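You operate a simulated robot arm through the tools that you are given. There is no shell and no other tool. Be economical: measure what you need, move in short steps, check, and stop when the job is done.

You are at the controls of a simulated two-armed robot. One attempt, no reset.

Task
Purge the gas hose on the black cart until the gas lamp lights.
Fine: MIG selected, cylinder handwheel over half open, welder on.

Only the result counts: the job must be done as asked and must still hold three seconds after the hand-in. Knocking over, shifting, dropping, spilling or breaking anything else fails it.

Robot
Two 7-joint arms with two-finger parallel grippers on one trunk, hanging from a carriage that runs on a rail from [-1090, 0] to [1090, 0] (x, y) and turns from -5.236 to 6.772 rad about z. Base frame: it is fixed where the carriage stands at the start and does not move with it; the origin is on the floor, on the carriage's upright axis, x ahead of it, y to its left, z up. Lengths are in mm, angles in rad, forces in N, time in s.
The left shoulder is at the start at [40, 161, 1238], the right one opposite. With the tool pointing down near the work surface each hand reaches from about 180 to 760 mm from the robot's upright axis, wherever it stands, measured 20 degrees to its own side. Places, roughly: blue keeper lever [800, 800, 900]; cylinder handwheel [1300, 500, 900]; grey-ball collar [500, 800, 300]; orange pressure lever [700, 800, 900]; polarity switch [500, 700, 400]; process switch [500, 700, 500]; purge button [500, 700, 900]; red-ball collar [500, 500, 400]; voltage dial [500, 800, 500]; welder power switch [500, 600, 600]; wire feeder [700, 700, 900]; wire speed dial [500, 600, 900]. Payload 4.4 kg a hand.
Tool frame (each hand has its own): the origin (TCP) lies between the finger pads and is the grasp point; the fingertips stand 23 mm ahead of it; z points along the fingers, y is the line along which they close. Largest opening 94 mm; finger width 38, thickness 10; the body of the gripper, 54 by 96 mm, starts 39 mm behind the TCP.
Orientation is that of the tool frame in the base frame, as [roll, pitch, yaw] about the fixed x, y, z axes, in that order (R = Rz(yaw) Ry(pitch) Rx(roll)). With the fingers straight down and closing along the base's y, the tool's x points along the base's -x, its y along +y and its z along -z.

Tools
- The arms move only by the tool drive_tool. It takes "left_motion", "right_motion" or both (then of equal length, played together; a hand with none holds still); each is a list of rows, each a list of 3 entries, a list of its own where there are three numbers: the shift along the tool's x, y, z in units of 25 mm (1.0 is 25 mm), then the turn, a rotation vector about the tool's x, y, z in units of 6 degrees (1.0 is 6 degrees), then the opening, from 0 (shut) to 1 (fully open). In form: [[[dx, dy, dz], [ax, ay, az], grip], ...]. A call has 1 to 8 rows; each row shifts and turns the commanded pose from where the row before left it, along the tool's axes as they then stand. A call with a number of a shift or a turn outside -1 to 1 is refused whole. A row lasts 0.2 s, in which the tool goes at most 50 mm and 0.15 rad; a call with a longer step from one row to the next is refused whole, and so is a gripper value outside its range. Where a pose cannot be reached the arm comes as near as it can. A force on the tool above 40 N (or 10 N above the force at the start of the call, whichever is more), or a blocked arm, ends the call early, and 0.2 s more pass. Each finger travels about 45 mm/s and halts on what it meets, pressing with about 23 N; the grip force reading is that of the motor and also rises with nothing between the fingers. The clock runs only during rows and for 0.2 s after the last one: add rows that do not move to give the fingers time. It gives the time, the measured TCP pose, the force on the tool (base axes), the opening and the grip force at its end, in the units of the frame above (readings bear some noise), with the torque about the TCP (base axes, N m) and any sound that the robot's microphone picked up.
- Cameras (640 x 400 px; columns grow to the right, rows downward): "scene" is now at [227.7, 39, 1530.6]; the picture's right is [0.49, -0.87, 0.00], its down [-0.63, -0.35, -0.70] and it looks along [0.61, 0.34, -0.72] (base axes); focal length 267 px, centre (320, 200). "left" rides on the left gripper at [86, -16, -75] in its tool frame; the picture's right is [0.18, 0.98, 0.00], its down [-0.58, 0.11, -0.81] and it looks along [-0.79, 0.15, 0.59] (tool axes); focal length 243 px, centre (320, 200). "right" rides on the right gripper at [87, 16, -74] in its tool frame; the picture's right is [-0.18, 0.98, 0.00], its down [-0.58, -0.11, -0.81] and it looks along [-0.79, -0.15, 0.59] (tool axes); focal length 243 px, centre (320, 200). There is no depth. A picture from a camera that has moved, and an enlarged one, comes with that camera's place and axes in the base frame and with its lens.
- grab_frame(camera): a new picture of that camera. No time passes.
- move_column(by): slides the trunk up (or, below 0, down) by that many mm; the arms and the scene camera ride with it, the base frame stays. It gives what a move gives, with no picture.
- drive_base(legs): drives the robot by 1 to 6 legs, each [ahead, left, turn to the left] in mm, mm and rad, along the robot's own axes; the way and the turn of a leg run together, so that a leg with both is an arc; at most 1500 mm and 3.142 rad a leg. The arms and the cameras ride along, it lands a little off, and it stops where it bumps. It keeps to its track: a leg is cut to what the track allows. It gives what a move gives.
- turn_head(pan, tilt): turns the head with the scene camera to pan (to the left, within 1.501 rad either way) and tilt (down, from -0.506 to 1.204), counted from straight ahead of the robot. It gives what a move gives.
- zoom(camera, box): a new picture of the part [left, top, right, bottom] of that camera's present view, enlarged. No time passes.
- job_done(): hands the job in; it is judged then, once.

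Work in short steps. Places have to be worked out from the pictures, the camera data and where the tool is seen: move nearer, look again, correct. Check each grasp and each placing, and mend what went wrong. You have 120 turns and 88 pictures in all, those below and enlarged ones among them. Open the grippers and draw the arms clear of the work before you hand the job in, unless the task says otherwise; then end with one line.

The tools are called after "Request:" as a command line: name --argument value ..., lists and objects as JSON in quotes. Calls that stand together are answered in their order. drive_tool: Moves the arms, as the interface text tells. Its arguments: {"type":"object","properties":{"left_motion":{"type":"array","items":{"type":"array"}},"right_motion":{"type":"array","items":{"type":"array"}}},"required":[]} The other tools are called the same way: move_column (by) slides the trunk up or down; drive_base (legs) drives the base; turn_head (pan, tilt) turns the head that bears the scene camera; grab_frame (camera) takes a picture; zoom (camera, box) takes an enlarged picture of a part of a camera's view; job_done () hands the job in.

At the start:

```text
time_s: 0.0
left_position: [388.2, 345.5, 1091.3]
left_orientation: [3.141, -0.001, -3.141]
left_ft_force: [0.3, -0.2, -0.1]
left_ft_torque: [0.0, -0.01, -0.04]
left_finger_gap: 94.0
left_grasp_force: 0.1
right_position: [494.1, -60.9, 1053.3]
right_orientation: [-3.142, -0.001, 3.14]
right_ft_force: [-0.7, 0.6, 0.0]
right_ft_torque: [-0.02, 0.0, -0.02]
right_finger_gap: 94.0
right_grasp_force: 0.2
trunk travel left (down, up): [-375.0, 395.0]
robot x, y, heading: [1.1, -0.9, -0.003]
head pan, tilt: [0.506, 0.798]
```

scene: 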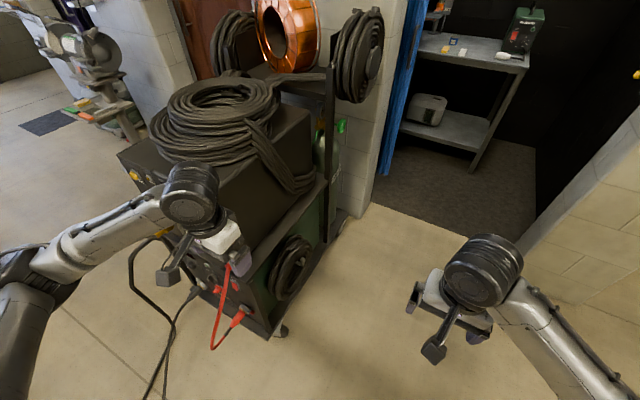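
right: 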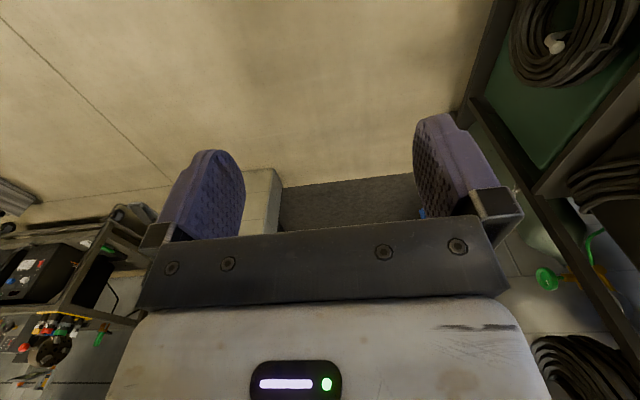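
left: 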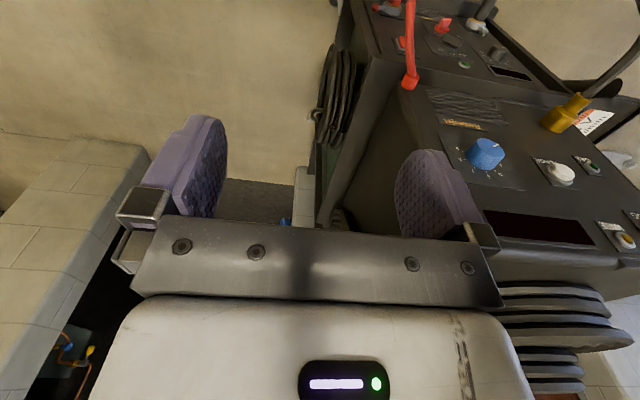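

The left hand's view shows the cart's feeder panel upside down, with a blue dial, a white switch and some buttons. I'll enlarge both views to find the purge button and the gas lamp.

Request:
zoom --camera "left" --box '[400, 60, 640, 260]'

Request:
zoom --camera "scene" --box '[110, 130, 270, 330]'

```text
2.00 times, centred on (520, 160) of left
camera zoom: at [303.1, 329.6, 1167.3], right [-0.18, 0.98, 0.0], down [0.58, 0.11, 0.81], along [0.79, 0.15, -0.59], focal length 485 px, centre (-80, 280)
```

zoom: 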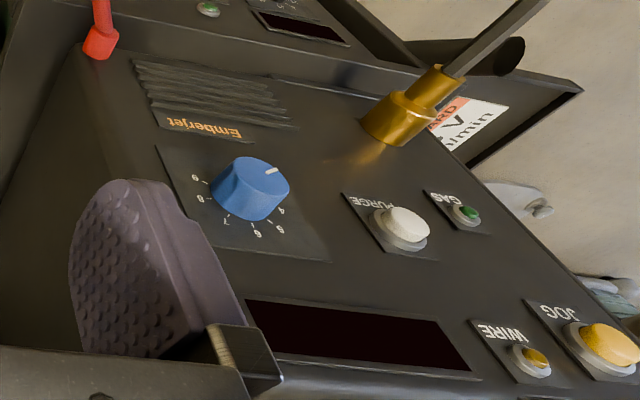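

```text
2.00 times, centred on (190, 230) of scene
camera zoom: at [227.7, 39.0, 1530.6], right [0.49, -0.87, 0.0], down [-0.63, -0.35, -0.7], along [0.61, 0.34, -0.72], focal length 534 px, centre (580, 140)
```

zoom: 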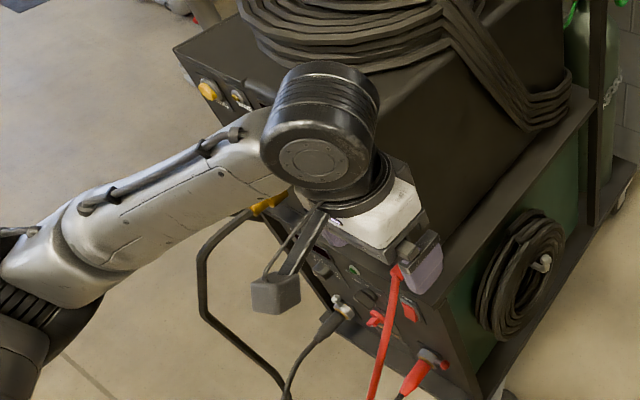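

The white button is labelled PURGE and has the GAS lamp beside it. One ray puts it near [518, 773, 900] on a face looking along -x, out of comfortable reach from here. I'll turn left, then shift along the rail.

Request:
drive_base --legs '[[0, 0, 0.9], [124, -157, 0]]'

Request:
turn_head --pan 0.3 --tilt 0.75

Request:
grab_frame --camera "scene"

Request:
grab_frame --camera "left"

```text
time_s: 3.9
left_position: [171.6, 518.1, 1091.4]
left_orientation: [-3.14, 0.0, -2.244]
left_ft_force: [0.0, -1.1, -1.1]
left_ft_torque: [0.02, 0.02, -0.02]
left_finger_gap: 94.3
left_grasp_force: 0.1
right_position: [555.5, 347.4, 1050.4]
right_orientation: [3.141, -0.002, -2.247]
right_ft_force: [-0.7, -0.4, 0.8]
right_ft_torque: [0.04, 0.02, 0.01]
right_finger_gap: 94.3
right_grasp_force: 0.0
trunk travel left (down, up): [-375.0, 395.0]
robot x, y, heading: [200.0, -0.2, 0.897]
head pan, tilt: [0.506, 0.798]
```

```text
time_s: 4.6
left_position: [172.4, 518.5, 1091.5]
left_orientation: [-3.141, 0.0, -2.243]
left_ft_force: [0.2, 0.0, -0.6]
left_ft_torque: [-0.03, -0.01, 0.01]
left_finger_gap: 93.8
left_grasp_force: 0.1
right_position: [555.3, 347.0, 1050.8]
right_orientation: [-3.141, -0.001, -2.247]
right_ft_force: [-0.1, 0.2, -0.9]
right_ft_torque: [-0.03, 0.01, -0.01]
right_finger_gap: 94.1
right_grasp_force: 0.1
trunk travel left (down, up): [-375.0, 395.0]
robot x, y, heading: [196.2, 1.2, 0.897]
head pan, tilt: [0.3, 0.75]
```

```text
82 pictures are left
camera scene: at [326.0, 201.9, 1534.4], right [0.93, -0.37, 0.0], down [-0.25, -0.63, -0.73], along [0.27, 0.68, -0.68], focal length 267 px, centre (320, 200)
```

scene: 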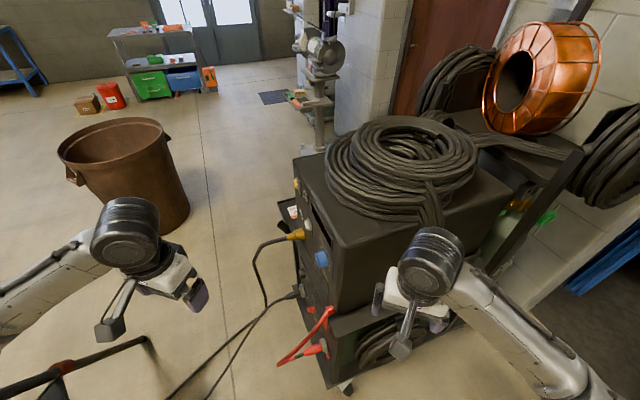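

```text
81 pictures are left
camera left: at [131.6, 441.7, 1167.4], right [-0.88, 0.47, 0.0], down [0.28, 0.52, 0.81], along [0.38, 0.71, -0.59], focal length 243 px, centre (320, 200)
```

left: 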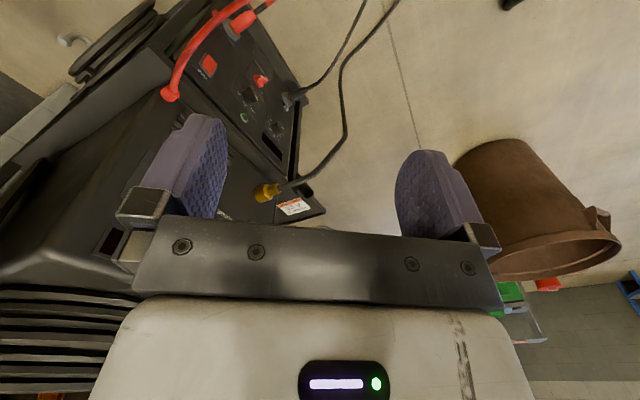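

The scene camera now sees the panel edge-on, with the dial, connector and buttons all visible. I'll enlarge it to triangulate the button.

Request:
zoom --camera "scene" --box '[260, 170, 360, 290]'

```text
3.33 times, centred on (310, 230) of scene
camera zoom: at [326.0, 201.9, 1534.4], right [0.93, -0.37, 0.0], down [-0.25, -0.63, -0.73], along [0.27, 0.68, -0.68], focal length 889 px, centre (353, 100)
```

zoom: 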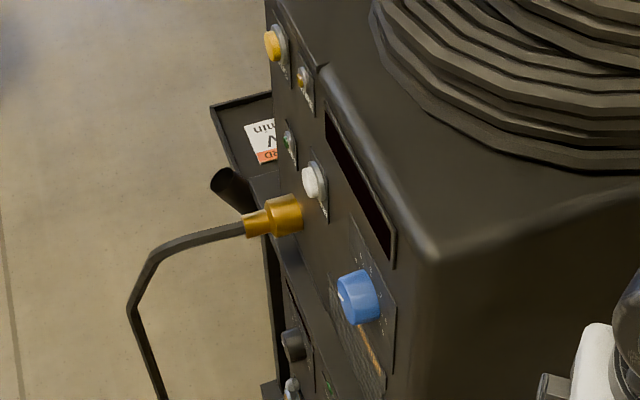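

Triangulating gives the PURGE cap front at about [486, 709, 940], which the scene view and the hand view agree on to within 5 mm. I'll lower the trunk to bring the shoulder nearer that height, then start tilting the left hand from pointing down to pointing ahead, closing the fingers as it goes.

Request:
move_column --by -130

Request:
drive_tool --left_motion '[[[0, 0, 0], [0, -1, 0], 0], [[0, 0, 0], [0, -1, 0], 0], [[0, 0, 0], [0, -1, 0], 0], [[0, 0, 0], [0, -1, 0], 0], [[0, 0, 0], [0, -1, 0], 0], [[0, 0, 0], [0, -1, 0], 0], [[0, 0, 0], [0, -1, 0], 0], [[0, 0, 0], [0, -1, 0], 0]]'

```text
time_s: 6.2
left_position: [171.7, 519.6, 962.0]
left_orientation: [3.14, 0.001, -2.244]
left_ft_force: [0.3, -0.2, 0.3]
left_ft_torque: [-0.01, -0.05, -0.02]
left_finger_gap: 94.0
left_grasp_force: 0.0
right_position: [555.8, 347.8, 920.6]
right_orientation: [-3.141, 0.0, -2.246]
right_ft_force: [-1.1, -0.5, 0.0]
right_ft_torque: [0.01, 0.01, 0.01]
right_finger_gap: 93.7
right_grasp_force: 0.1
trunk travel left (down, up): [-245.0, 525.0]
robot x, y, heading: [198.2, -0.8, 0.897]
head pan, tilt: [0.3, 0.75]
```

```text
time_s: 8.0
left_position: [177.1, 543.5, 959.5]
left_orientation: [-3.141, 0.836, -2.248]
left_ft_force: [-0.5, 0.2, -0.6]
left_ft_torque: [0.0, 0.0, 0.04]
left_finger_gap: 0.0
left_grasp_force: 22.9
left hand out of reach, approached as far as the arm can: row 6, 7, 8
right_position: [554.4, 347.3, 921.3]
right_orientation: [3.141, 0.0, -2.247]
right_ft_force: [1.0, -0.3, 0.0]
right_ft_torque: [0.02, -0.05, -0.02]
right_finger_gap: 94.0
right_grasp_force: 0.1
trunk travel left (down, up): [-245.0, 525.0]
robot x, y, heading: [197.9, -1.7, 0.889]
head pan, tilt: [0.3, 0.75]
```

The hand reached 48° before the arm ran out of travel, being too close in. I'll move it ahead and a little right while holding the tilt, then tilt the rest of the way.

Request:
drive_tool --left_motion '[[[-0.67, -0.5, 0.74], [0, 0, 0], 0], [[-0.67, -0.5, 0.74], [0, 0, 0], 0], [[-0.67, -0.5, 0.74], [0, 0, 0], 0], [[-0.67, -0.5, 0.74], [0, 0, 0], 0], [[-0.67, -0.5, 0.74], [0, -1, 0], 0], [[-0.6, -0.5, 0.8], [0, -1, 0], 0], [[0, 0, 0], [0, -1, 0], 0], [[0, 0, 0], [0, -1, 0], 0]]'

```text
time_s: 9.8
left_position: [330.3, 612.1, 960.3]
left_orientation: [3.14, 1.258, -2.244]
left_ft_force: [-0.1, -0.3, 0.4]
left_ft_torque: [-0.01, -0.02, 0.02]
left_finger_gap: 0.0
left_grasp_force: 22.6
right_position: [555.7, 347.0, 920.2]
right_orientation: [-3.141, 0.002, -2.246]
right_ft_force: [0.5, 0.5, 0.4]
right_ft_torque: [0.01, 0.02, 0.01]
right_finger_gap: 93.9
right_grasp_force: 0.0
trunk travel left (down, up): [-245.0, 525.0]
robot x, y, heading: [200.7, -1.2, 0.892]
head pan, tilt: [0.3, 0.75]
```

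Now at 72° tilt with the TCP at [330, 612, 960]. I'll finish levelling, then yaw right to face the panel.

Request:
drive_tool --left_motion '[[[0, 0.4, 0], [0, -1, 0], 0], [[0, 0.4, 0], [0, -1, 0], 0], [[0, 0.4, 0], [0, -1, 0], 0], [[0, 0.4, 0], [1, 0, 0], 0], [[0, 0.4, 0], [1, 0, 0], 0], [[0, 0.4, 0], [1, 0, 0], 0], [[0, 0.4, 0], [1, 0, 0], 0], [[0, 0.4, 0], [1, 0, 0], 0]]'

Request:
grab_frame --camera "left"

Request:
grab_frame --camera "scene"

```text
time_s: 11.8
left_position: [279.5, 669.3, 959.1]
left_orientation: [-0.963, 1.564, -0.585]
left_ft_force: [2.8, 0.2, -0.1]
left_ft_torque: [-0.01, -0.03, 0.07]
left_finger_gap: 0.1
left_grasp_force: 22.7
right_position: [560.8, 346.8, 925.6]
right_orientation: [-3.134, 0.001, -2.237]
right_ft_force: [2.4, 0.1, 0.9]
right_ft_torque: [0.0, 0.13, 0.03]
right_finger_gap: 94.1
right_grasp_force: 0.1
trunk travel left (down, up): [-245.0, 525.0]
robot x, y, heading: [194.5, 2.2, 0.907]
head pan, tilt: [0.3, 0.75]
stopped in row 8 (left hand): the arm was blocked; the commanded pose is now the measured one
```

```text
79 pictures are left
camera left: at [217.3, 625.8, 873.4], right [-0.36, 0.91, -0.19], down [-0.79, -0.19, 0.58], along [0.49, 0.36, 0.79], focal length 243 px, centre (320, 200)
```

left: 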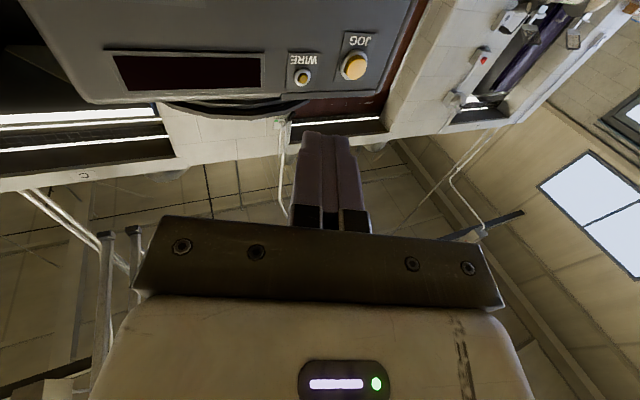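

```text
78 pictures are left
camera scene: at [329.8, 200.9, 1406.0], right [0.93, -0.36, 0.01], down [-0.24, -0.64, -0.73], along [0.27, 0.68, -0.68], focal length 267 px, centre (320, 200)
```

scene: 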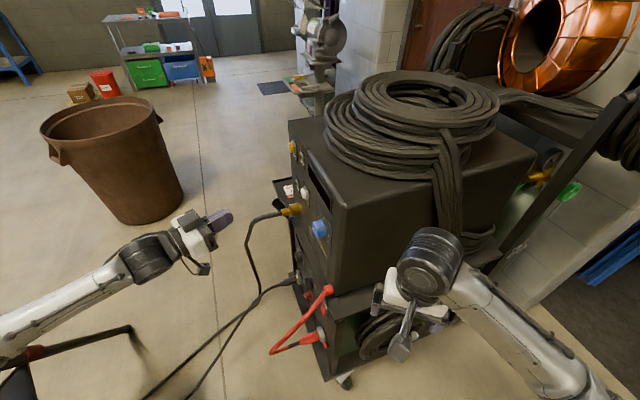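

The arm was blocked in row 8 and the base was nudged a little. The free-air tool force is small, so I suspect the elbow. I'll turn the head left to see what it's against.

Request:
turn_head --pan 1.0 --tilt 0.9

Request:
grab_frame --camera "scene"

```text
time_s: 12.9
left_position: [266.1, 672.2, 958.6]
left_orientation: [2.899, 1.567, -3.002]
left_ft_force: [-0.8, 0.2, -0.4]
left_ft_torque: [-0.04, 0.0, 0.0]
left_finger_gap: 0.1
left_grasp_force: 23.1
right_position: [547.6, 350.7, 921.7]
right_orientation: [-3.14, -0.001, -2.234]
right_ft_force: [-0.1, 0.1, -0.2]
right_ft_torque: [0.02, -0.01, -0.03]
right_finger_gap: 94.0
right_grasp_force: 0.1
trunk travel left (down, up): [-245.0, 525.0]
robot x, y, heading: [189.8, 1.4, 0.9]
head pan, tilt: [1.0, 0.901]
```

```text
77 pictures are left
camera scene: at [267.5, 196.9, 1392.5], right [0.95, 0.33, 0.0], down [0.25, -0.74, -0.62], along [-0.2, 0.59, -0.78], focal length 267 px, centre (320, 200)
```

scene: 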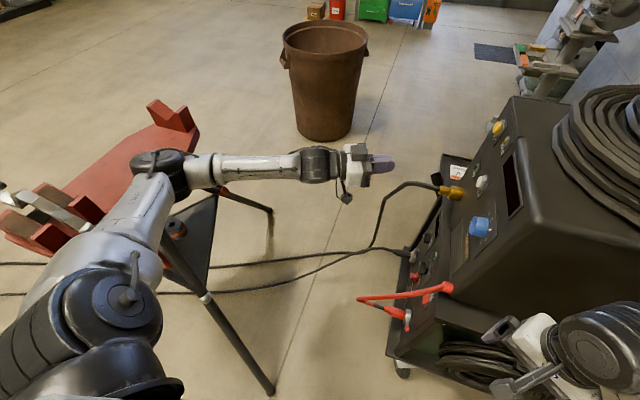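

The left elbow is beside a red and black stand on the left. I'll look closer at that contact before moving away from it.

Request:
zoom --camera "scene" --box '[0, 80, 280, 300]'

```text
1.82 times, centred on (140, 190) of scene
camera zoom: at [267.5, 196.9, 1392.5], right [0.95, 0.33, 0.0], down [0.25, -0.74, -0.62], along [-0.2, 0.59, -0.78], focal length 485 px, centre (647, 218)
```

zoom: 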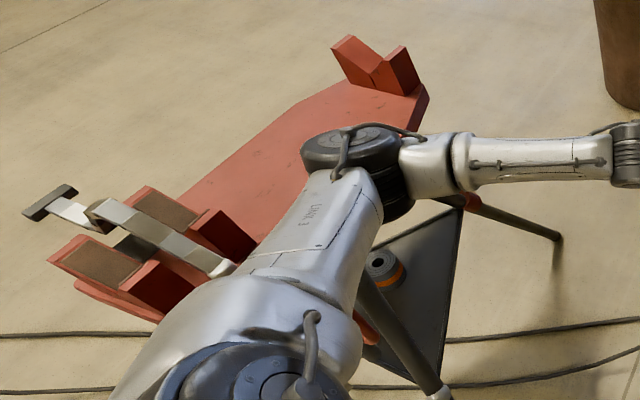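

It's a tripod pipe stand and the elbow is right next to it. I'll draw the right hand back and up first to clear the cart, then slide the base along +x to take the elbow away from the stand.

Request:
drive_tool --right_motion '[[[1, 0, -0.5], [0, 0, 0], 1], [[1, 0, -0.5], [0, 0, 0], 1], [[1, 0, -0.5], [0, 0, 0], 1], [[1, 0, -0.5], [0, 0, 0], 1], [[1, 0, -0.5], [0, 0, 0], 1]]'

Request:
drive_base --legs '[[68, -86, 0]]'

Request:
grab_frame --camera "scene"

```text
time_s: 14.1
left_position: [265.3, 671.8, 959.1]
left_orientation: [2.939, 1.568, -2.965]
left_ft_force: [-0.7, -0.3, 0.2]
left_ft_torque: [-0.03, 0.0, 0.01]
left_finger_gap: 0.0
left_grasp_force: 23.4
right_position: [469.9, 251.5, 982.5]
right_orientation: [-3.141, -0.003, -2.233]
right_ft_force: [-0.1, -0.4, -0.9]
right_ft_torque: [0.02, 0.0, -0.02]
right_finger_gap: 94.0
right_grasp_force: 0.2
trunk travel left (down, up): [-245.0, 525.0]
robot x, y, heading: [191.5, 0.4, 0.9]
head pan, tilt: [1.0, 0.901]
```

```text
time_s: 15.3
left_position: [373.8, 671.9, 959.1]
left_orientation: [2.844, 1.565, -3.057]
left_ft_force: [0.1, 0.4, 0.3]
left_ft_torque: [0.03, -0.01, 0.0]
left_finger_gap: 0.0
left_grasp_force: 22.8
right_position: [579.4, 252.2, 983.0]
right_orientation: [3.139, -0.002, -2.232]
right_ft_force: [-1.0, -0.6, 0.2]
right_ft_torque: [0.03, 0.01, 0.01]
right_finger_gap: 94.0
right_grasp_force: 0.1
trunk travel left (down, up): [-245.0, 525.0]
robot x, y, heading: [307.7, 2.2, 0.909]
head pan, tilt: [1.0, 0.901]
```

```text
75 pictures are left
camera scene: at [375.9, 196.9, 1392.5], right [0.95, 0.33, 0.0], down [0.26, -0.74, -0.62], along [-0.2, 0.59, -0.78], focal length 267 px, centre (320, 200)
```

scene: 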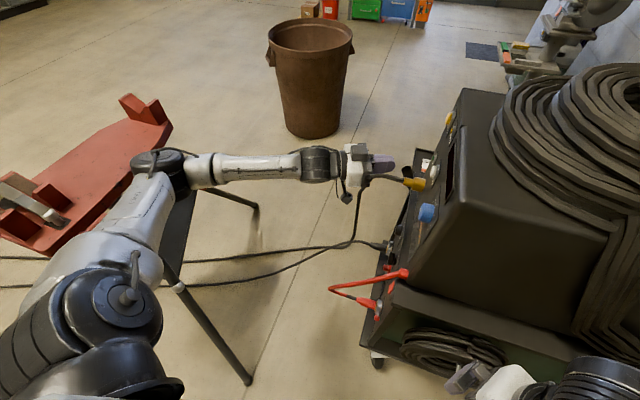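

The elbow is well clear now, and the stand's foot works out to the same spot within measurement error, so it looks unmoved. The fingers point about 22° left of +x. I'll yaw right another 12° and move to roughly 40 mm short of the button.

Request:
drive_tool --left_motion '[[[0, 0, 0], [1, 0, 0], 0], [[0, 0, 0], [1, 0, 0], 0], [[0.38, 0.34, 0.7], [0, 0, 0], 0], [[0.38, 0.34, 0.7], [0, 0, 0], 0], [[0, 0, 0.7], [0, 0, 0], 0]]'

Request:
turn_head --pan 0.3 --tilt 0.8

Request:
grab_frame --camera "scene"

Request:
grab_frame --camera "left"

```text
time_s: 16.5
left_position: [423.7, 697.8, 939.1]
left_orientation: [-2.995, 1.57, -2.823]
left_ft_force: [-0.1, -0.1, -0.1]
left_ft_torque: [-0.01, -0.01, 0.0]
left_finger_gap: 0.0
left_grasp_force: 23.2
right_position: [580.8, 252.1, 983.9]
right_orientation: [3.141, -0.002, -2.232]
right_ft_force: [0.9, 0.0, -1.2]
right_ft_torque: [-0.02, 0.04, 0.02]
right_finger_gap: 94.0
right_grasp_force: 0.0
trunk travel left (down, up): [-245.0, 525.0]
robot x, y, heading: [306.9, 2.5, 0.902]
head pan, tilt: [1.0, 0.901]
```

```text
time_s: 17.6
left_position: [422.4, 696.7, 939.7]
left_orientation: [3.087, 1.566, -3.022]
left_ft_force: [1.5, -0.8, 0.7]
left_ft_torque: [0.02, 0.02, 0.01]
left_finger_gap: 0.0
left_grasp_force: 23.0
right_position: [578.8, 251.5, 985.0]
right_orientation: [3.141, -0.001, -2.233]
right_ft_force: [0.0, 0.1, 0.0]
right_ft_torque: [-0.01, -0.03, -0.03]
right_finger_gap: 94.0
right_grasp_force: 0.1
trunk travel left (down, up): [-245.0, 525.0]
robot x, y, heading: [302.4, -0.7, 0.905]
head pan, tilt: [0.3, 0.799]
```

```text
74 pictures are left
camera scene: at [429.5, 200.8, 1400.4], right [0.93, -0.36, 0.0], down [-0.26, -0.67, -0.7], along [0.25, 0.65, -0.72], focal length 267 px, centre (320, 200)
```

scene: 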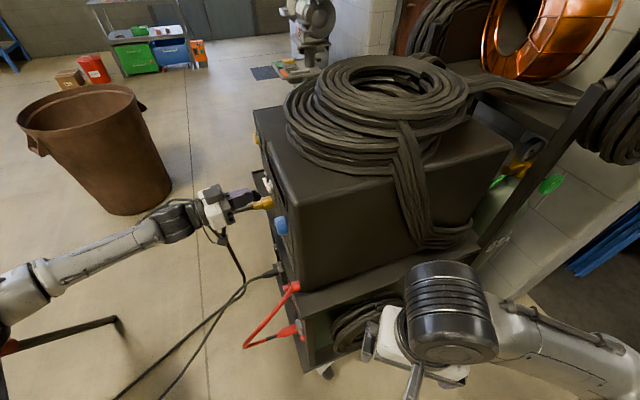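

```text
73 pictures are left
camera left: at [352.6, 669.3, 854.2], right [-0.17, 0.97, -0.18], down [-0.81, -0.03, 0.58], along [0.56, 0.25, 0.79], focal length 243 px, centre (320, 200)
```

left: 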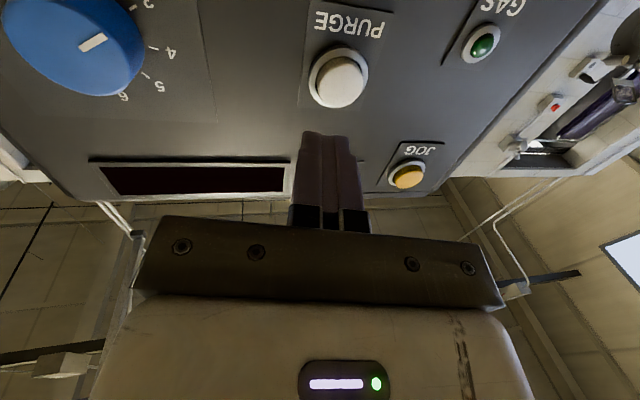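

The hand camera shows PURGE directly ahead of the fingertips, slightly left of centre and perhaps a bit lower than I first estimated. A scene close-up should refine it.

Request:
zoom --camera "scene" --box '[200, 140, 300, 240]'

Request:
zoom --camera "left" --box '[230, 20, 470, 220]'

```text
4.00 times, centred on (250, 190) of scene
camera zoom: at [429.5, 200.8, 1400.4], right [0.93, -0.36, 0.0], down [-0.26, -0.67, -0.7], along [0.25, 0.65, -0.72], focal length 1067 px, centre (600, 240)
```

zoom: 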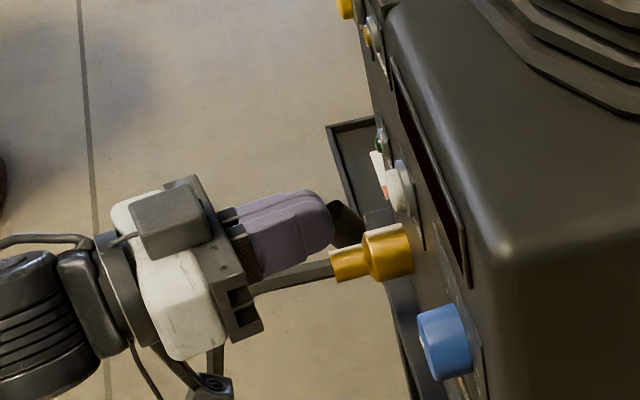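

```text
2.00 times, centred on (350, 120) of left
camera zoom: at [352.6, 669.3, 854.2], right [-0.17, 0.97, -0.18], down [-0.81, -0.03, 0.58], along [0.56, 0.25, 0.79], focal length 485 px, centre (260, 360)
```

zoom: 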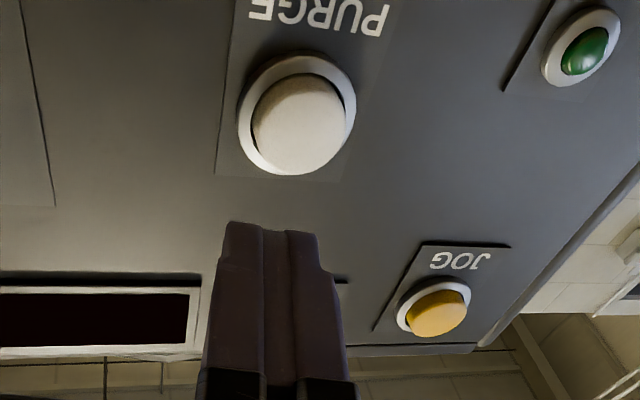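

Combining both views puts the cap front at about [488, 719, 929]. The fingertip is at about [445, 701, 940]. I'll shift 10 mm left and 11 mm down, advance to just short of the cap, and look again.

Request:
drive_tool --left_motion '[[[0.44, 0.41, 0], [0, 0, 0], 0], [[0, 0, 0.6], [0, 0, 0], 0], [[0, 0, 0.6], [0, 0, 0], 0], [[0, 0, 0], [0, 0, 0], 0]]'

Request:
zoom --camera "left" --box '[230, 0, 550, 220]'

Request:
zoom --camera "scene" --box '[220, 150, 300, 230]'

```text
time_s: 18.6
left_position: [450.7, 712.5, 927.3]
left_orientation: [3.029, 1.568, -3.083]
left_ft_force: [0.6, 0.3, -0.1]
left_ft_torque: [0.0, 0.01, 0.0]
left_finger_gap: 0.2
left_grasp_force: 22.8
right_position: [578.5, 252.4, 985.3]
right_orientation: [3.139, -0.001, -2.233]
right_ft_force: [0.4, 1.1, -0.3]
right_ft_torque: [-0.02, 0.0, 0.01]
right_finger_gap: 94.0
right_grasp_force: 0.0
trunk travel left (down, up): [-245.0, 525.0]
robot x, y, heading: [303.0, 0.0, 0.904]
head pan, tilt: [0.3, 0.799]
```

```text
1.82 times, centred on (390, 110) of left
camera zoom: at [380.4, 684.8, 843.3], right [-0.17, 0.97, -0.18], down [-0.81, -0.03, 0.59], along [0.56, 0.25, 0.79], focal length 441 px, centre (193, 364)
```

zoom: 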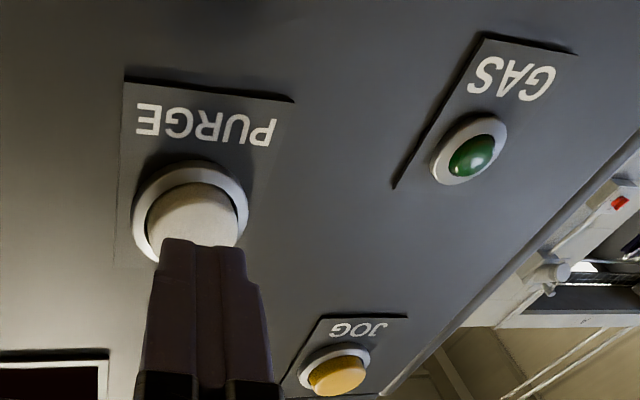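

```text
5.00 times, centred on (260, 190) of scene
camera zoom: at [429.3, 200.7, 1400.3], right [0.93, -0.36, 0.0], down [-0.26, -0.67, -0.7], along [0.25, 0.65, -0.72], focal length 1334 px, centre (620, 250)
```

zoom: 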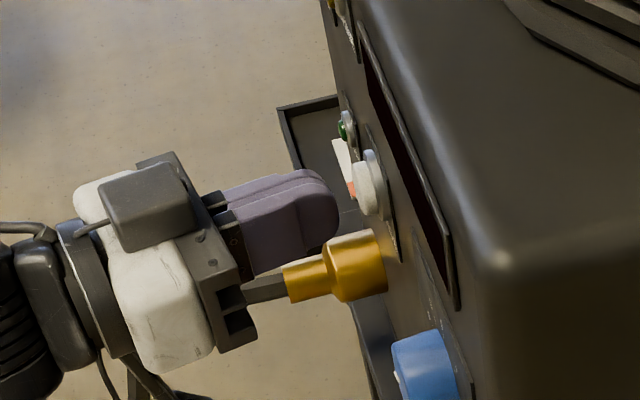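

The tip is about 12 mm short of the cap and centred within a few mm. I'll advance in small steps and watch the force.

Request:
drive_tool --left_motion '[[[0, 0, 0.2], [0, 0, 0], 0], [[0, 0, 0.2], [0, 0, 0], 0], [[0, 0, 0.12], [0, 0, 0], 0], [[0, 0, 0.12], [0, 0, 0], 0]]'

Request:
zoom --camera "left" --box '[230, 0, 550, 220]'

```text
time_s: 19.6
left_position: [464.1, 716.0, 929.0]
left_orientation: [2.996, 1.566, -3.115]
left_ft_force: [-4.1, -2.2, 2.3]
left_ft_torque: [-0.01, -0.05, -0.08]
left_finger_gap: 0.0
left_grasp_force: 22.9
right_position: [578.5, 250.8, 984.1]
right_orientation: [3.141, -0.005, -2.233]
right_ft_force: [0.0, -0.1, 0.2]
right_ft_torque: [0.02, 0.0, 0.01]
right_finger_gap: 93.9
right_grasp_force: 0.0
trunk travel left (down, up): [-245.0, 525.0]
robot x, y, heading: [307.2, 0.3, 0.902]
head pan, tilt: [0.3, 0.799]
heard: click
```

```text
1.82 times, centred on (390, 110) of left
camera zoom: at [395.2, 687.3, 843.8], right [-0.17, 0.97, -0.18], down [-0.81, -0.03, 0.59], along [0.56, 0.25, 0.79], focal length 441 px, centre (193, 364)
```

zoom: 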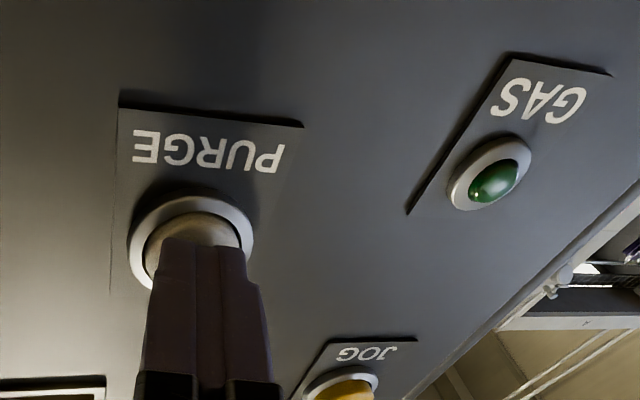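

A click sounded and the button is pressed in. I'll hold it there and watch the GAS lamp.

Request:
drive_tool --left_motion '[[[0, 0, 0.04], [0, 0, 0], 0], [[0, 0, 0], [0, 0, 0], 0], [[0, 0, 0], [0, 0, 0], 0], [[0, 0, 0], [0, 0, 0], 0], [[0, 0, 0], [0, 0, 0], 0], [[0, 0, 0], [0, 0, 0], 0], [[0, 0, 0], [0, 0, 0], 0], [[0, 0, 0], [0, 0, 0], 0]]'

Request:
zoom --camera "left" --box '[230, 0, 550, 220]'

```text
time_s: 21.4
left_position: [466.4, 715.6, 928.1]
left_orientation: [3.046, 1.565, -3.06]
left_ft_force: [-5.5, 1.1, -0.8]
left_ft_torque: [0.03, -0.01, -0.02]
left_finger_gap: 0.0
left_grasp_force: 22.4
right_position: [578.6, 251.9, 983.5]
right_orientation: [3.139, -0.004, -2.232]
right_ft_force: [0.5, 0.3, -0.8]
right_ft_torque: [-0.02, 0.01, -0.03]
right_finger_gap: 94.2
right_grasp_force: 0.1
trunk travel left (down, up): [-245.0, 525.0]
robot x, y, heading: [302.8, -0.2, 0.906]
head pan, tilt: [0.3, 0.799]
```

```text
1.82 times, centred on (390, 110) of left
camera zoom: at [396.2, 687.8, 843.5], right [-0.17, 0.97, -0.18], down [-0.81, -0.03, 0.59], along [0.56, 0.25, 0.79], focal length 441 px, centre (193, 364)
```

zoom: 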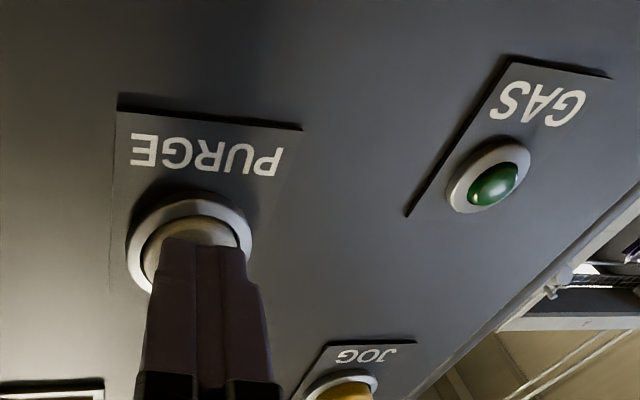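

The lamp isn't lit yet after about 2 s. I'll keep holding.

Request:
drive_tool --left_motion '[[[0, 0, 0.04], [0, 0, 0], 0], [[0, 0, 0], [0, 0, 0], 0], [[0, 0, 0], [0, 0, 0], 0], [[0, 0, 0], [0, 0, 0], 0], [[0, 0, 0], [0, 0, 0], 0], [[0, 0, 0], [0, 0, 0], 0], [[0, 0, 0], [0, 0, 0], 0], [[0, 0, 0], [0, 0, 0], 0]]'

Request:
drive_tool --left_motion '[[[0, 0, 0], [0, 0, 0], 0], [[0, 0, 0], [0, 0, 0], 0], [[0, 0, 0], [0, 0, 0], 0], [[0, 0, 0], [0, 0, 0], 0], [[0, 0, 0], [0, 0, 0], 0], [[0, 0, 0], [0, 0, 0], 0], [[0, 0, 0], [0, 0, 0], 0], [[0, 0, 0], [0, 0, 0], 0]]'

Request:
zoom --camera "left" --box '[230, 0, 550, 220]'

```text
time_s: 23.1
left_position: [467.8, 715.5, 929.4]
left_orientation: [3.032, 1.566, -3.075]
left_ft_force: [-6.6, -0.7, 0.7]
left_ft_torque: [-0.03, 0.01, -0.04]
left_finger_gap: 0.0
left_grasp_force: 23.1
right_position: [578.0, 250.3, 983.5]
right_orientation: [3.14, -0.003, -2.234]
right_ft_force: [0.3, 0.5, 0.0]
right_ft_torque: [-0.02, -0.01, -0.01]
right_finger_gap: 94.1
right_grasp_force: 0.0
trunk travel left (down, up): [-245.0, 525.0]
robot x, y, heading: [307.7, 1.3, 0.906]
head pan, tilt: [0.3, 0.799]
```

```text
time_s: 24.9
left_position: [467.1, 716.6, 927.9]
left_orientation: [3.034, 1.566, -3.076]
left_ft_force: [-6.5, -0.3, -0.3]
left_ft_torque: [0.0, 0.0, -0.03]
left_finger_gap: 0.0
left_grasp_force: 23.0
right_position: [578.5, 252.2, 983.9]
right_orientation: [3.14, -0.003, -2.232]
right_ft_force: [0.8, -0.1, -0.1]
right_ft_torque: [-0.01, -0.01, 0.05]
right_finger_gap: 94.0
right_grasp_force: 0.1
trunk travel left (down, up): [-245.0, 525.0]
robot x, y, heading: [306.6, -0.4, 0.904]
head pan, tilt: [0.3, 0.799]
```

```text
1.82 times, centred on (390, 110) of left
camera zoom: at [396.9, 687.8, 843.5], right [-0.17, 0.97, -0.18], down [-0.81, -0.03, 0.59], along [0.56, 0.25, 0.79], focal length 441 px, centre (193, 364)
```

zoom: 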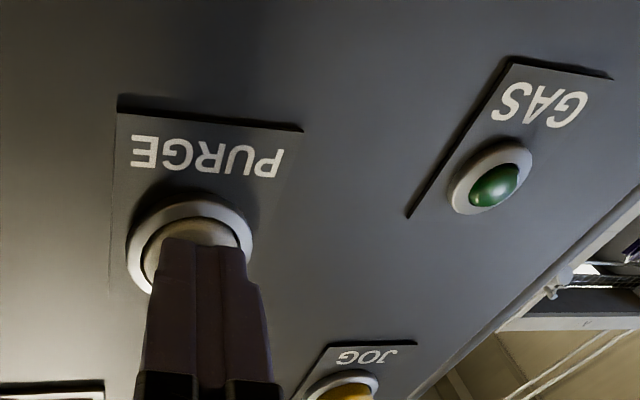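

After about 5 s the lamp is still dark. I'll press a little deeper and hold longer, then check the panel's other indicators.

Request:
drive_tool --left_motion '[[[0, 0, 0.08], [0, 0, 0], 0], [[0, 0, 0.08], [0, 0, 0], 0], [[0, 0, 0], [0, 0, 0], 0], [[0, 0, 0], [0, 0, 0], 0], [[0, 0, 0], [0, 0, 0], 0], [[0, 0, 0], [0, 0, 0], 0], [[0, 0, 0], [0, 0, 0], 0], [[0, 0, 0], [0, 0, 0], 0]]'

Request:
drive_tool --left_motion '[[[0, 0, 0], [0, 0, 0], 0], [[0, 0, 0], [0, 0, 0], 0], [[0, 0, 0], [0, 0, 0], 0], [[0, 0, 0], [0, 0, 0], 0], [[0, 0, 0], [0, 0, 0], 0], [[0, 0, 0], [0, 0, 0], 0], [[0, 0, 0], [0, 0, 0], 0], [[0, 0, 0], [0, 0, 0], 0]]'

Request:
drive_tool --left_motion '[[[0, 0, 0], [0, 0, 0], 0], [[0, 0, 0], [0, 0, 0], 0], [[0, 0, 0], [0, 0, 0], 0], [[0, 0, 0], [0, 0, 0], 0], [[0, 0, 0], [0, 0, 0], 0], [[0, 0, 0], [0, 0, 0], 0], [[0, 0, 0], [0, 0, 0], 0], [[0, 0, 0], [0, 0, 0], 0]]'

Request:
grab_frame --camera "left"

Request:
zoom --camera "scene" --box '[220, 140, 340, 380]'

```text
time_s: 26.8
left_position: [467.6, 717.8, 928.4]
left_orientation: [3.047, 1.565, -3.061]
left_ft_force: [-15.6, -0.4, -0.6]
left_ft_torque: [0.03, 0.01, -0.05]
left_finger_gap: 0.2
left_grasp_force: 22.4
right_position: [576.5, 251.6, 983.6]
right_orientation: [3.139, -0.003, -2.233]
right_ft_force: [-0.3, 0.5, -1.2]
right_ft_torque: [-0.03, 0.01, 0.0]
right_finger_gap: 94.1
right_grasp_force: 0.1
trunk travel left (down, up): [-245.0, 525.0]
robot x, y, heading: [302.4, 0.7, 0.906]
head pan, tilt: [0.3, 0.799]
```

```text
time_s: 28.6
left_position: [470.0, 716.6, 929.6]
left_orientation: [3.025, 1.564, -3.085]
left_ft_force: [-17.1, 0.4, -0.9]
left_ft_torque: [0.0, 0.02, -0.06]
left_finger_gap: 0.0
left_grasp_force: 23.4
right_position: [576.4, 251.7, 983.1]
right_orientation: [3.141, -0.003, -2.233]
right_ft_force: [0.8, -0.3, 0.7]
right_ft_torque: [0.02, 0.01, -0.02]
right_finger_gap: 93.8
right_grasp_force: 0.0
trunk travel left (down, up): [-245.0, 525.0]
robot x, y, heading: [301.5, 1.6, 0.905]
head pan, tilt: [0.3, 0.799]
```

```text
time_s: 30.4
left_position: [467.8, 716.8, 927.8]
left_orientation: [3.026, 1.564, -3.088]
left_ft_force: [-16.4, 0.6, 0.0]
left_ft_torque: [-0.02, -0.05, -0.08]
left_finger_gap: 0.0
left_grasp_force: 23.2
right_position: [576.7, 251.3, 982.8]
right_orientation: [3.137, -0.004, -2.233]
right_ft_force: [-0.5, 0.3, -0.2]
right_ft_torque: [-0.01, -0.03, 0.02]
right_finger_gap: 93.9
right_grasp_force: 0.1
trunk travel left (down, up): [-245.0, 525.0]
robot x, y, heading: [305.0, -0.0, 0.903]
head pan, tilt: [0.3, 0.799]
```

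```text
65 pictures are left
camera left: at [398.7, 688.5, 843.4], right [-0.17, 0.97, -0.18], down [-0.81, -0.03, 0.59], along [0.56, 0.25, 0.79], focal length 243 px, centre (320, 200)
```

left: 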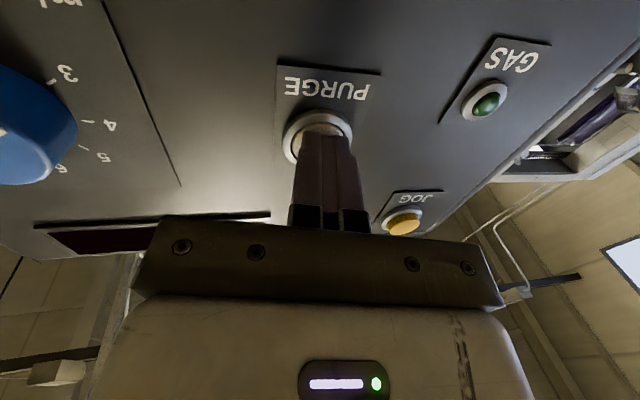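

```text
1.67 times, centred on (280, 260) of scene
camera zoom: at [427.5, 200.8, 1400.1], right [0.93, -0.36, 0.0], down [-0.26, -0.67, -0.7], along [0.25, 0.65, -0.72], focal length 445 px, centre (387, 100)
```

zoom: 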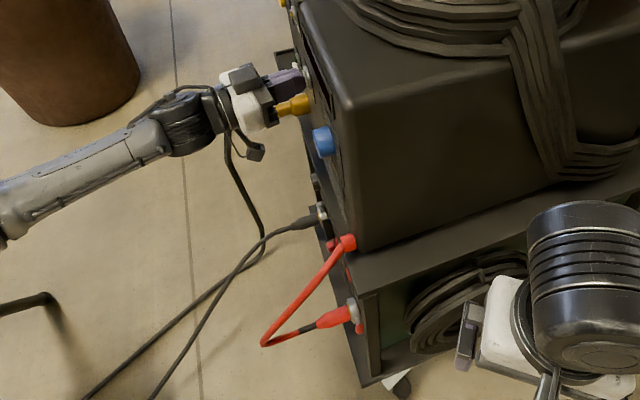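

The button is bottomed at 16 N and has been held about 10 s with no lamp, and the display is dark. So a precondition probably isn't met, most likely welder power, process or gas supply. I'll back off and tilt the hand down so its camera can read the lower panel.

Request:
drive_tool --left_motion '[[[0, 0, -1], [0, 0, 0], 0], [[0, 0, -1], [0, 0, 0], 0], [[0, 0, -1], [0, 0, 0], 0], [[0, 0, -1], [0, 0, 0], 0], [[0, 0, 0], [0, 1, 0], 0], [[0, 0, 0], [0, 1, 0], 0], [[0, 0, 0], [0, 1, 0], 0], [[0, 0, 0], [0, 1, 0], 0]]'

Request:
drive_tool --left_motion '[[[0, 0, 0], [0, 1, 0], 0], [[0, 0, 0], [0, 1, 0], 0], [[0, 0, 0], [0, 1, 0], 0], [[0, 0, 0], [0, 1, 0], 0], [[0, 0, 0], [0, 1, 0], 0], [[0, 0, 0], [0, 1, 0], 0], [[0, 0, 0], [0, 1, 0], 0], [[0, 0, 0], [0, 1, 0], 0]]'

Request:
grab_frame --camera "left"

```text
time_s: 32.1
left_position: [373.0, 700.3, 928.5]
left_orientation: [3.138, 1.148, -2.97]
left_ft_force: [0.3, -0.7, 0.4]
left_ft_torque: [0.01, 0.0, 0.02]
left_finger_gap: 0.1
left_grasp_force: 23.0
right_position: [579.0, 252.4, 984.1]
right_orientation: [3.14, 0.0, -2.232]
right_ft_force: [-0.9, 0.5, -0.7]
right_ft_torque: [0.0, 0.01, 0.0]
right_finger_gap: 94.1
right_grasp_force: 0.0
trunk travel left (down, up): [-245.0, 525.0]
robot x, y, heading: [304.5, 0.5, 0.903]
head pan, tilt: [0.3, 0.799]
```

```text
time_s: 34.0
left_position: [372.8, 700.0, 928.4]
left_orientation: [3.141, 0.307, -2.97]
left_ft_force: [1.2, -0.5, 0.2]
left_ft_torque: [0.01, -0.04, -0.01]
left_finger_gap: 0.0
left_grasp_force: 23.0
right_position: [580.3, 251.8, 984.8]
right_orientation: [3.141, -0.001, -2.233]
right_ft_force: [0.8, 0.3, 0.0]
right_ft_torque: [-0.03, 0.04, -0.03]
right_finger_gap: 94.2
right_grasp_force: 0.0
trunk travel left (down, up): [-245.0, 525.0]
robot x, y, heading: [305.4, 0.6, 0.902]
head pan, tilt: [0.3, 0.799]
```

```text
63 pictures are left
camera left: at [274.5, 666.0, 975.1], right [-0.34, 0.94, -0.06], down [0.29, 0.16, 0.94], along [0.89, 0.31, -0.32], focal length 243 px, centre (320, 200)
```

left: 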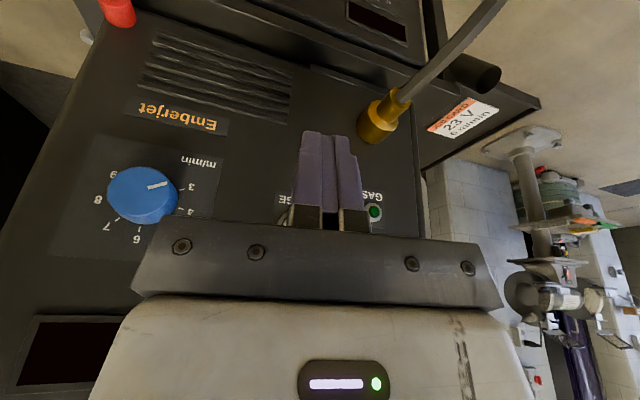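

I need to see lower down. I'll back the hand away and tilt it further.

Request:
drive_tool --left_motion '[[[1, -1, 0], [0, 1, 0], 0], [[1, -1, 0], [0, 1, 0], 0], [[1, -1, 0], [0, 1, 0], 0], [[0, -1, 0], [0, 1, 0], 0], [[0, 0, 0], [0, 1, 0], 0]]'

Request:
grab_frame --camera "left"

```text
time_s: 35.1
left_position: [313.3, 634.0, 921.8]
left_orientation: [-3.14, -0.216, -2.974]
left_ft_force: [-0.7, -0.2, -0.7]
left_ft_torque: [0.03, 0.02, -0.04]
left_finger_gap: 0.1
left_grasp_force: 23.0
left hand out of reach, approached as far as the arm can: row 3, 4
right_position: [580.7, 252.0, 982.8]
right_orientation: [-3.141, -0.003, -2.233]
right_ft_force: [0.2, -0.1, -0.2]
right_ft_torque: [-0.03, 0.01, -0.02]
right_finger_gap: 94.0
right_grasp_force: 0.0
trunk travel left (down, up): [-245.0, 525.0]
robot x, y, heading: [306.8, -1.3, 0.906]
head pan, tilt: [0.3, 0.799]
```

```text
62 pictures are left
camera left: at [249.6, 606.7, 1014.0], right [-0.34, 0.94, 0.04], down [0.71, 0.24, 0.66], along [0.61, 0.25, -0.75], focal length 243 px, centre (320, 200)
```

left: 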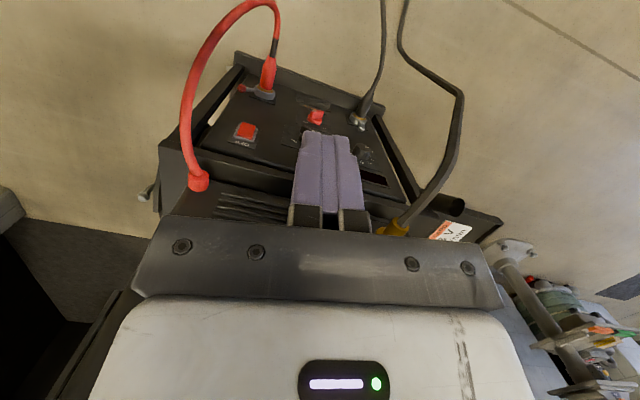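

The lower panel is in view now, partly hidden behind the shut fingers. I'll open the fingers to see between them, then enlarge.

Request:
drive_tool --left_motion '[[[0, 0, 0], [0, 0, 0], 1], [[0, 0, 0], [0, 0, 0], 1], [[0, 0, 0], [0, 0, 0], 1], [[0, 0, 0], [0, 0, 0], 1], [[0, 0, 0], [0, 0, 0], 1]]'

Request:
zoom --camera "left" --box '[180, 50, 440, 220]'

```text
time_s: 36.4
left_position: [312.7, 633.3, 920.6]
left_orientation: [-3.138, -0.213, -2.972]
left_ft_force: [-0.3, -0.3, -0.6]
left_ft_torque: [0.0, 0.03, 0.03]
left_finger_gap: 94.3
left_grasp_force: 0.0
right_position: [579.7, 252.1, 983.6]
right_orientation: [3.141, 0.0, -2.233]
right_ft_force: [1.5, -0.1, 0.1]
right_ft_torque: [-0.03, 0.01, -0.07]
right_finger_gap: 93.9
right_grasp_force: 0.1
trunk travel left (down, up): [-245.0, 525.0]
robot x, y, heading: [308.2, 0.3, 0.901]
head pan, tilt: [0.3, 0.799]
```

```text
2.35 times, centred on (310, 135) of left
camera zoom: at [249.4, 606.7, 1013.8], right [-0.34, 0.94, 0.04], down [0.71, 0.23, 0.66], along [0.61, 0.25, -0.75], focal length 571 px, centre (344, 353)
```

zoom: 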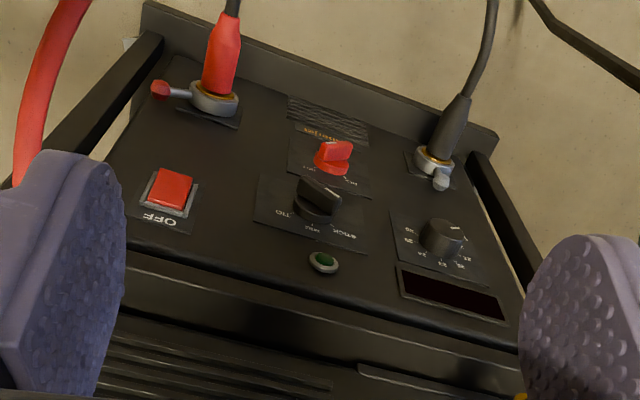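

The welder's green pilot lamp looks unlit and the red power rocker is labelled OFF at its top. I'll enlarge more to read the rocker and the STICK/MIG/TIG selector.

Request:
zoom --camera "left" --box '[230, 90, 350, 170]'

```text
5.00 times, centred on (290, 130) of left
camera zoom: at [249.4, 606.7, 1013.8], right [-0.34, 0.94, 0.04], down [0.71, 0.23, 0.66], along [0.61, 0.25, -0.75], focal length 1213 px, centre (470, 550)
```

zoom: 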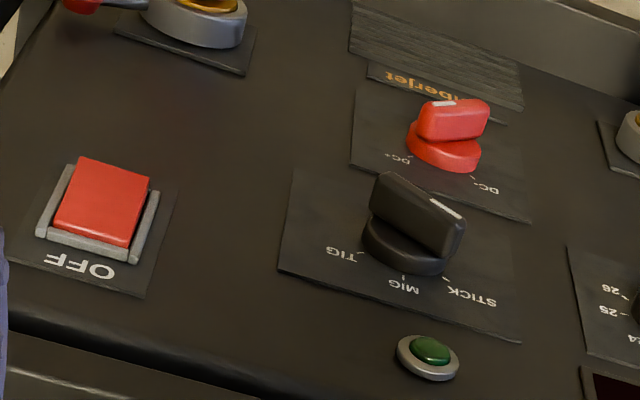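

The selector points to STICK, not MIG. The rocker appears to be off too, since the pilot lamp and displays are dark. Those are the listed allowed states, so I need to set them first. I judge the rocker at about [490, 559, 571] and the selector at about [488, 680, 527], so I'll lower the trunk to work there.

Request:
move_column --by -200

Request:
turn_head --pan 0.6 --tilt 0.7

Request:
grab_frame --camera "scene"

Request:
grab_frame --camera "left"

```text
time_s: 38.5
left_position: [312.1, 632.9, 720.8]
left_orientation: [-3.139, -0.212, -2.971]
left_ft_force: [0.4, 0.1, -0.8]
left_ft_torque: [0.01, 0.01, -0.01]
left_finger_gap: 94.1
left_grasp_force: 0.1
right_position: [578.4, 251.4, 783.9]
right_orientation: [3.139, -0.002, -2.234]
right_ft_force: [0.4, 0.5, -0.2]
right_ft_torque: [-0.02, -0.02, 0.03]
right_finger_gap: 94.1
right_grasp_force: 0.0
trunk travel left (down, up): [-45.0, 725.0]
robot x, y, heading: [305.3, -0.3, 0.908]
head pan, tilt: [0.3, 0.799]
```

```text
time_s: 39.3
left_position: [312.7, 632.9, 722.1]
left_orientation: [-3.138, -0.213, -2.972]
left_ft_force: [0.3, 0.1, -0.6]
left_ft_torque: [0.0, 0.0, 0.01]
left_finger_gap: 94.1
left_grasp_force: 0.1
right_position: [579.4, 251.0, 784.4]
right_orientation: [3.14, -0.002, -2.232]
right_ft_force: [-0.3, 0.6, 1.0]
right_ft_torque: [0.0, 0.02, 0.03]
right_finger_gap: 94.1
right_grasp_force: 0.1
trunk travel left (down, up): [-45.0, 725.0]
robot x, y, heading: [304.3, 0.4, 0.906]
head pan, tilt: [0.6, 0.7]
```

```text
59 pictures are left
camera scene: at [406.4, 210.2, 1208.6], right [1.0, -0.07, 0.0], down [-0.04, -0.64, -0.76], along [0.05, 0.76, -0.64], focal length 267 px, centre (320, 200)
```

scene: 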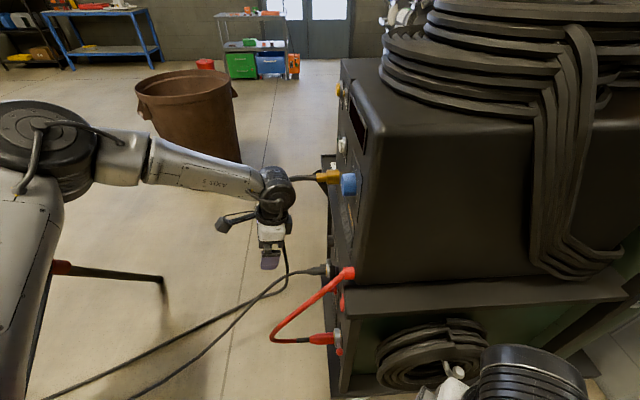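

```text
58 pictures are left
camera left: at [249.5, 606.6, 813.8], right [-0.34, 0.94, 0.04], down [0.71, 0.23, 0.66], along [0.61, 0.25, -0.75], focal length 243 px, centre (320, 200)
```

left: 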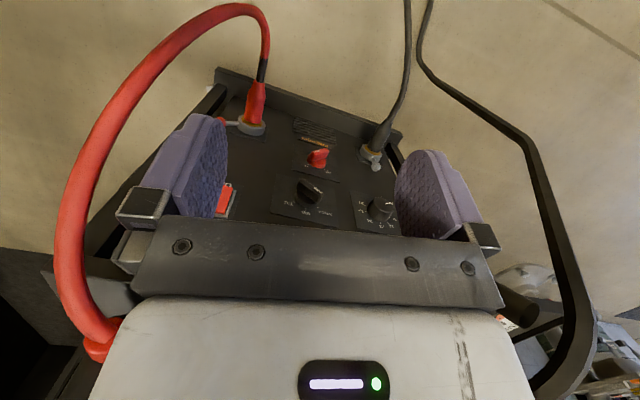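

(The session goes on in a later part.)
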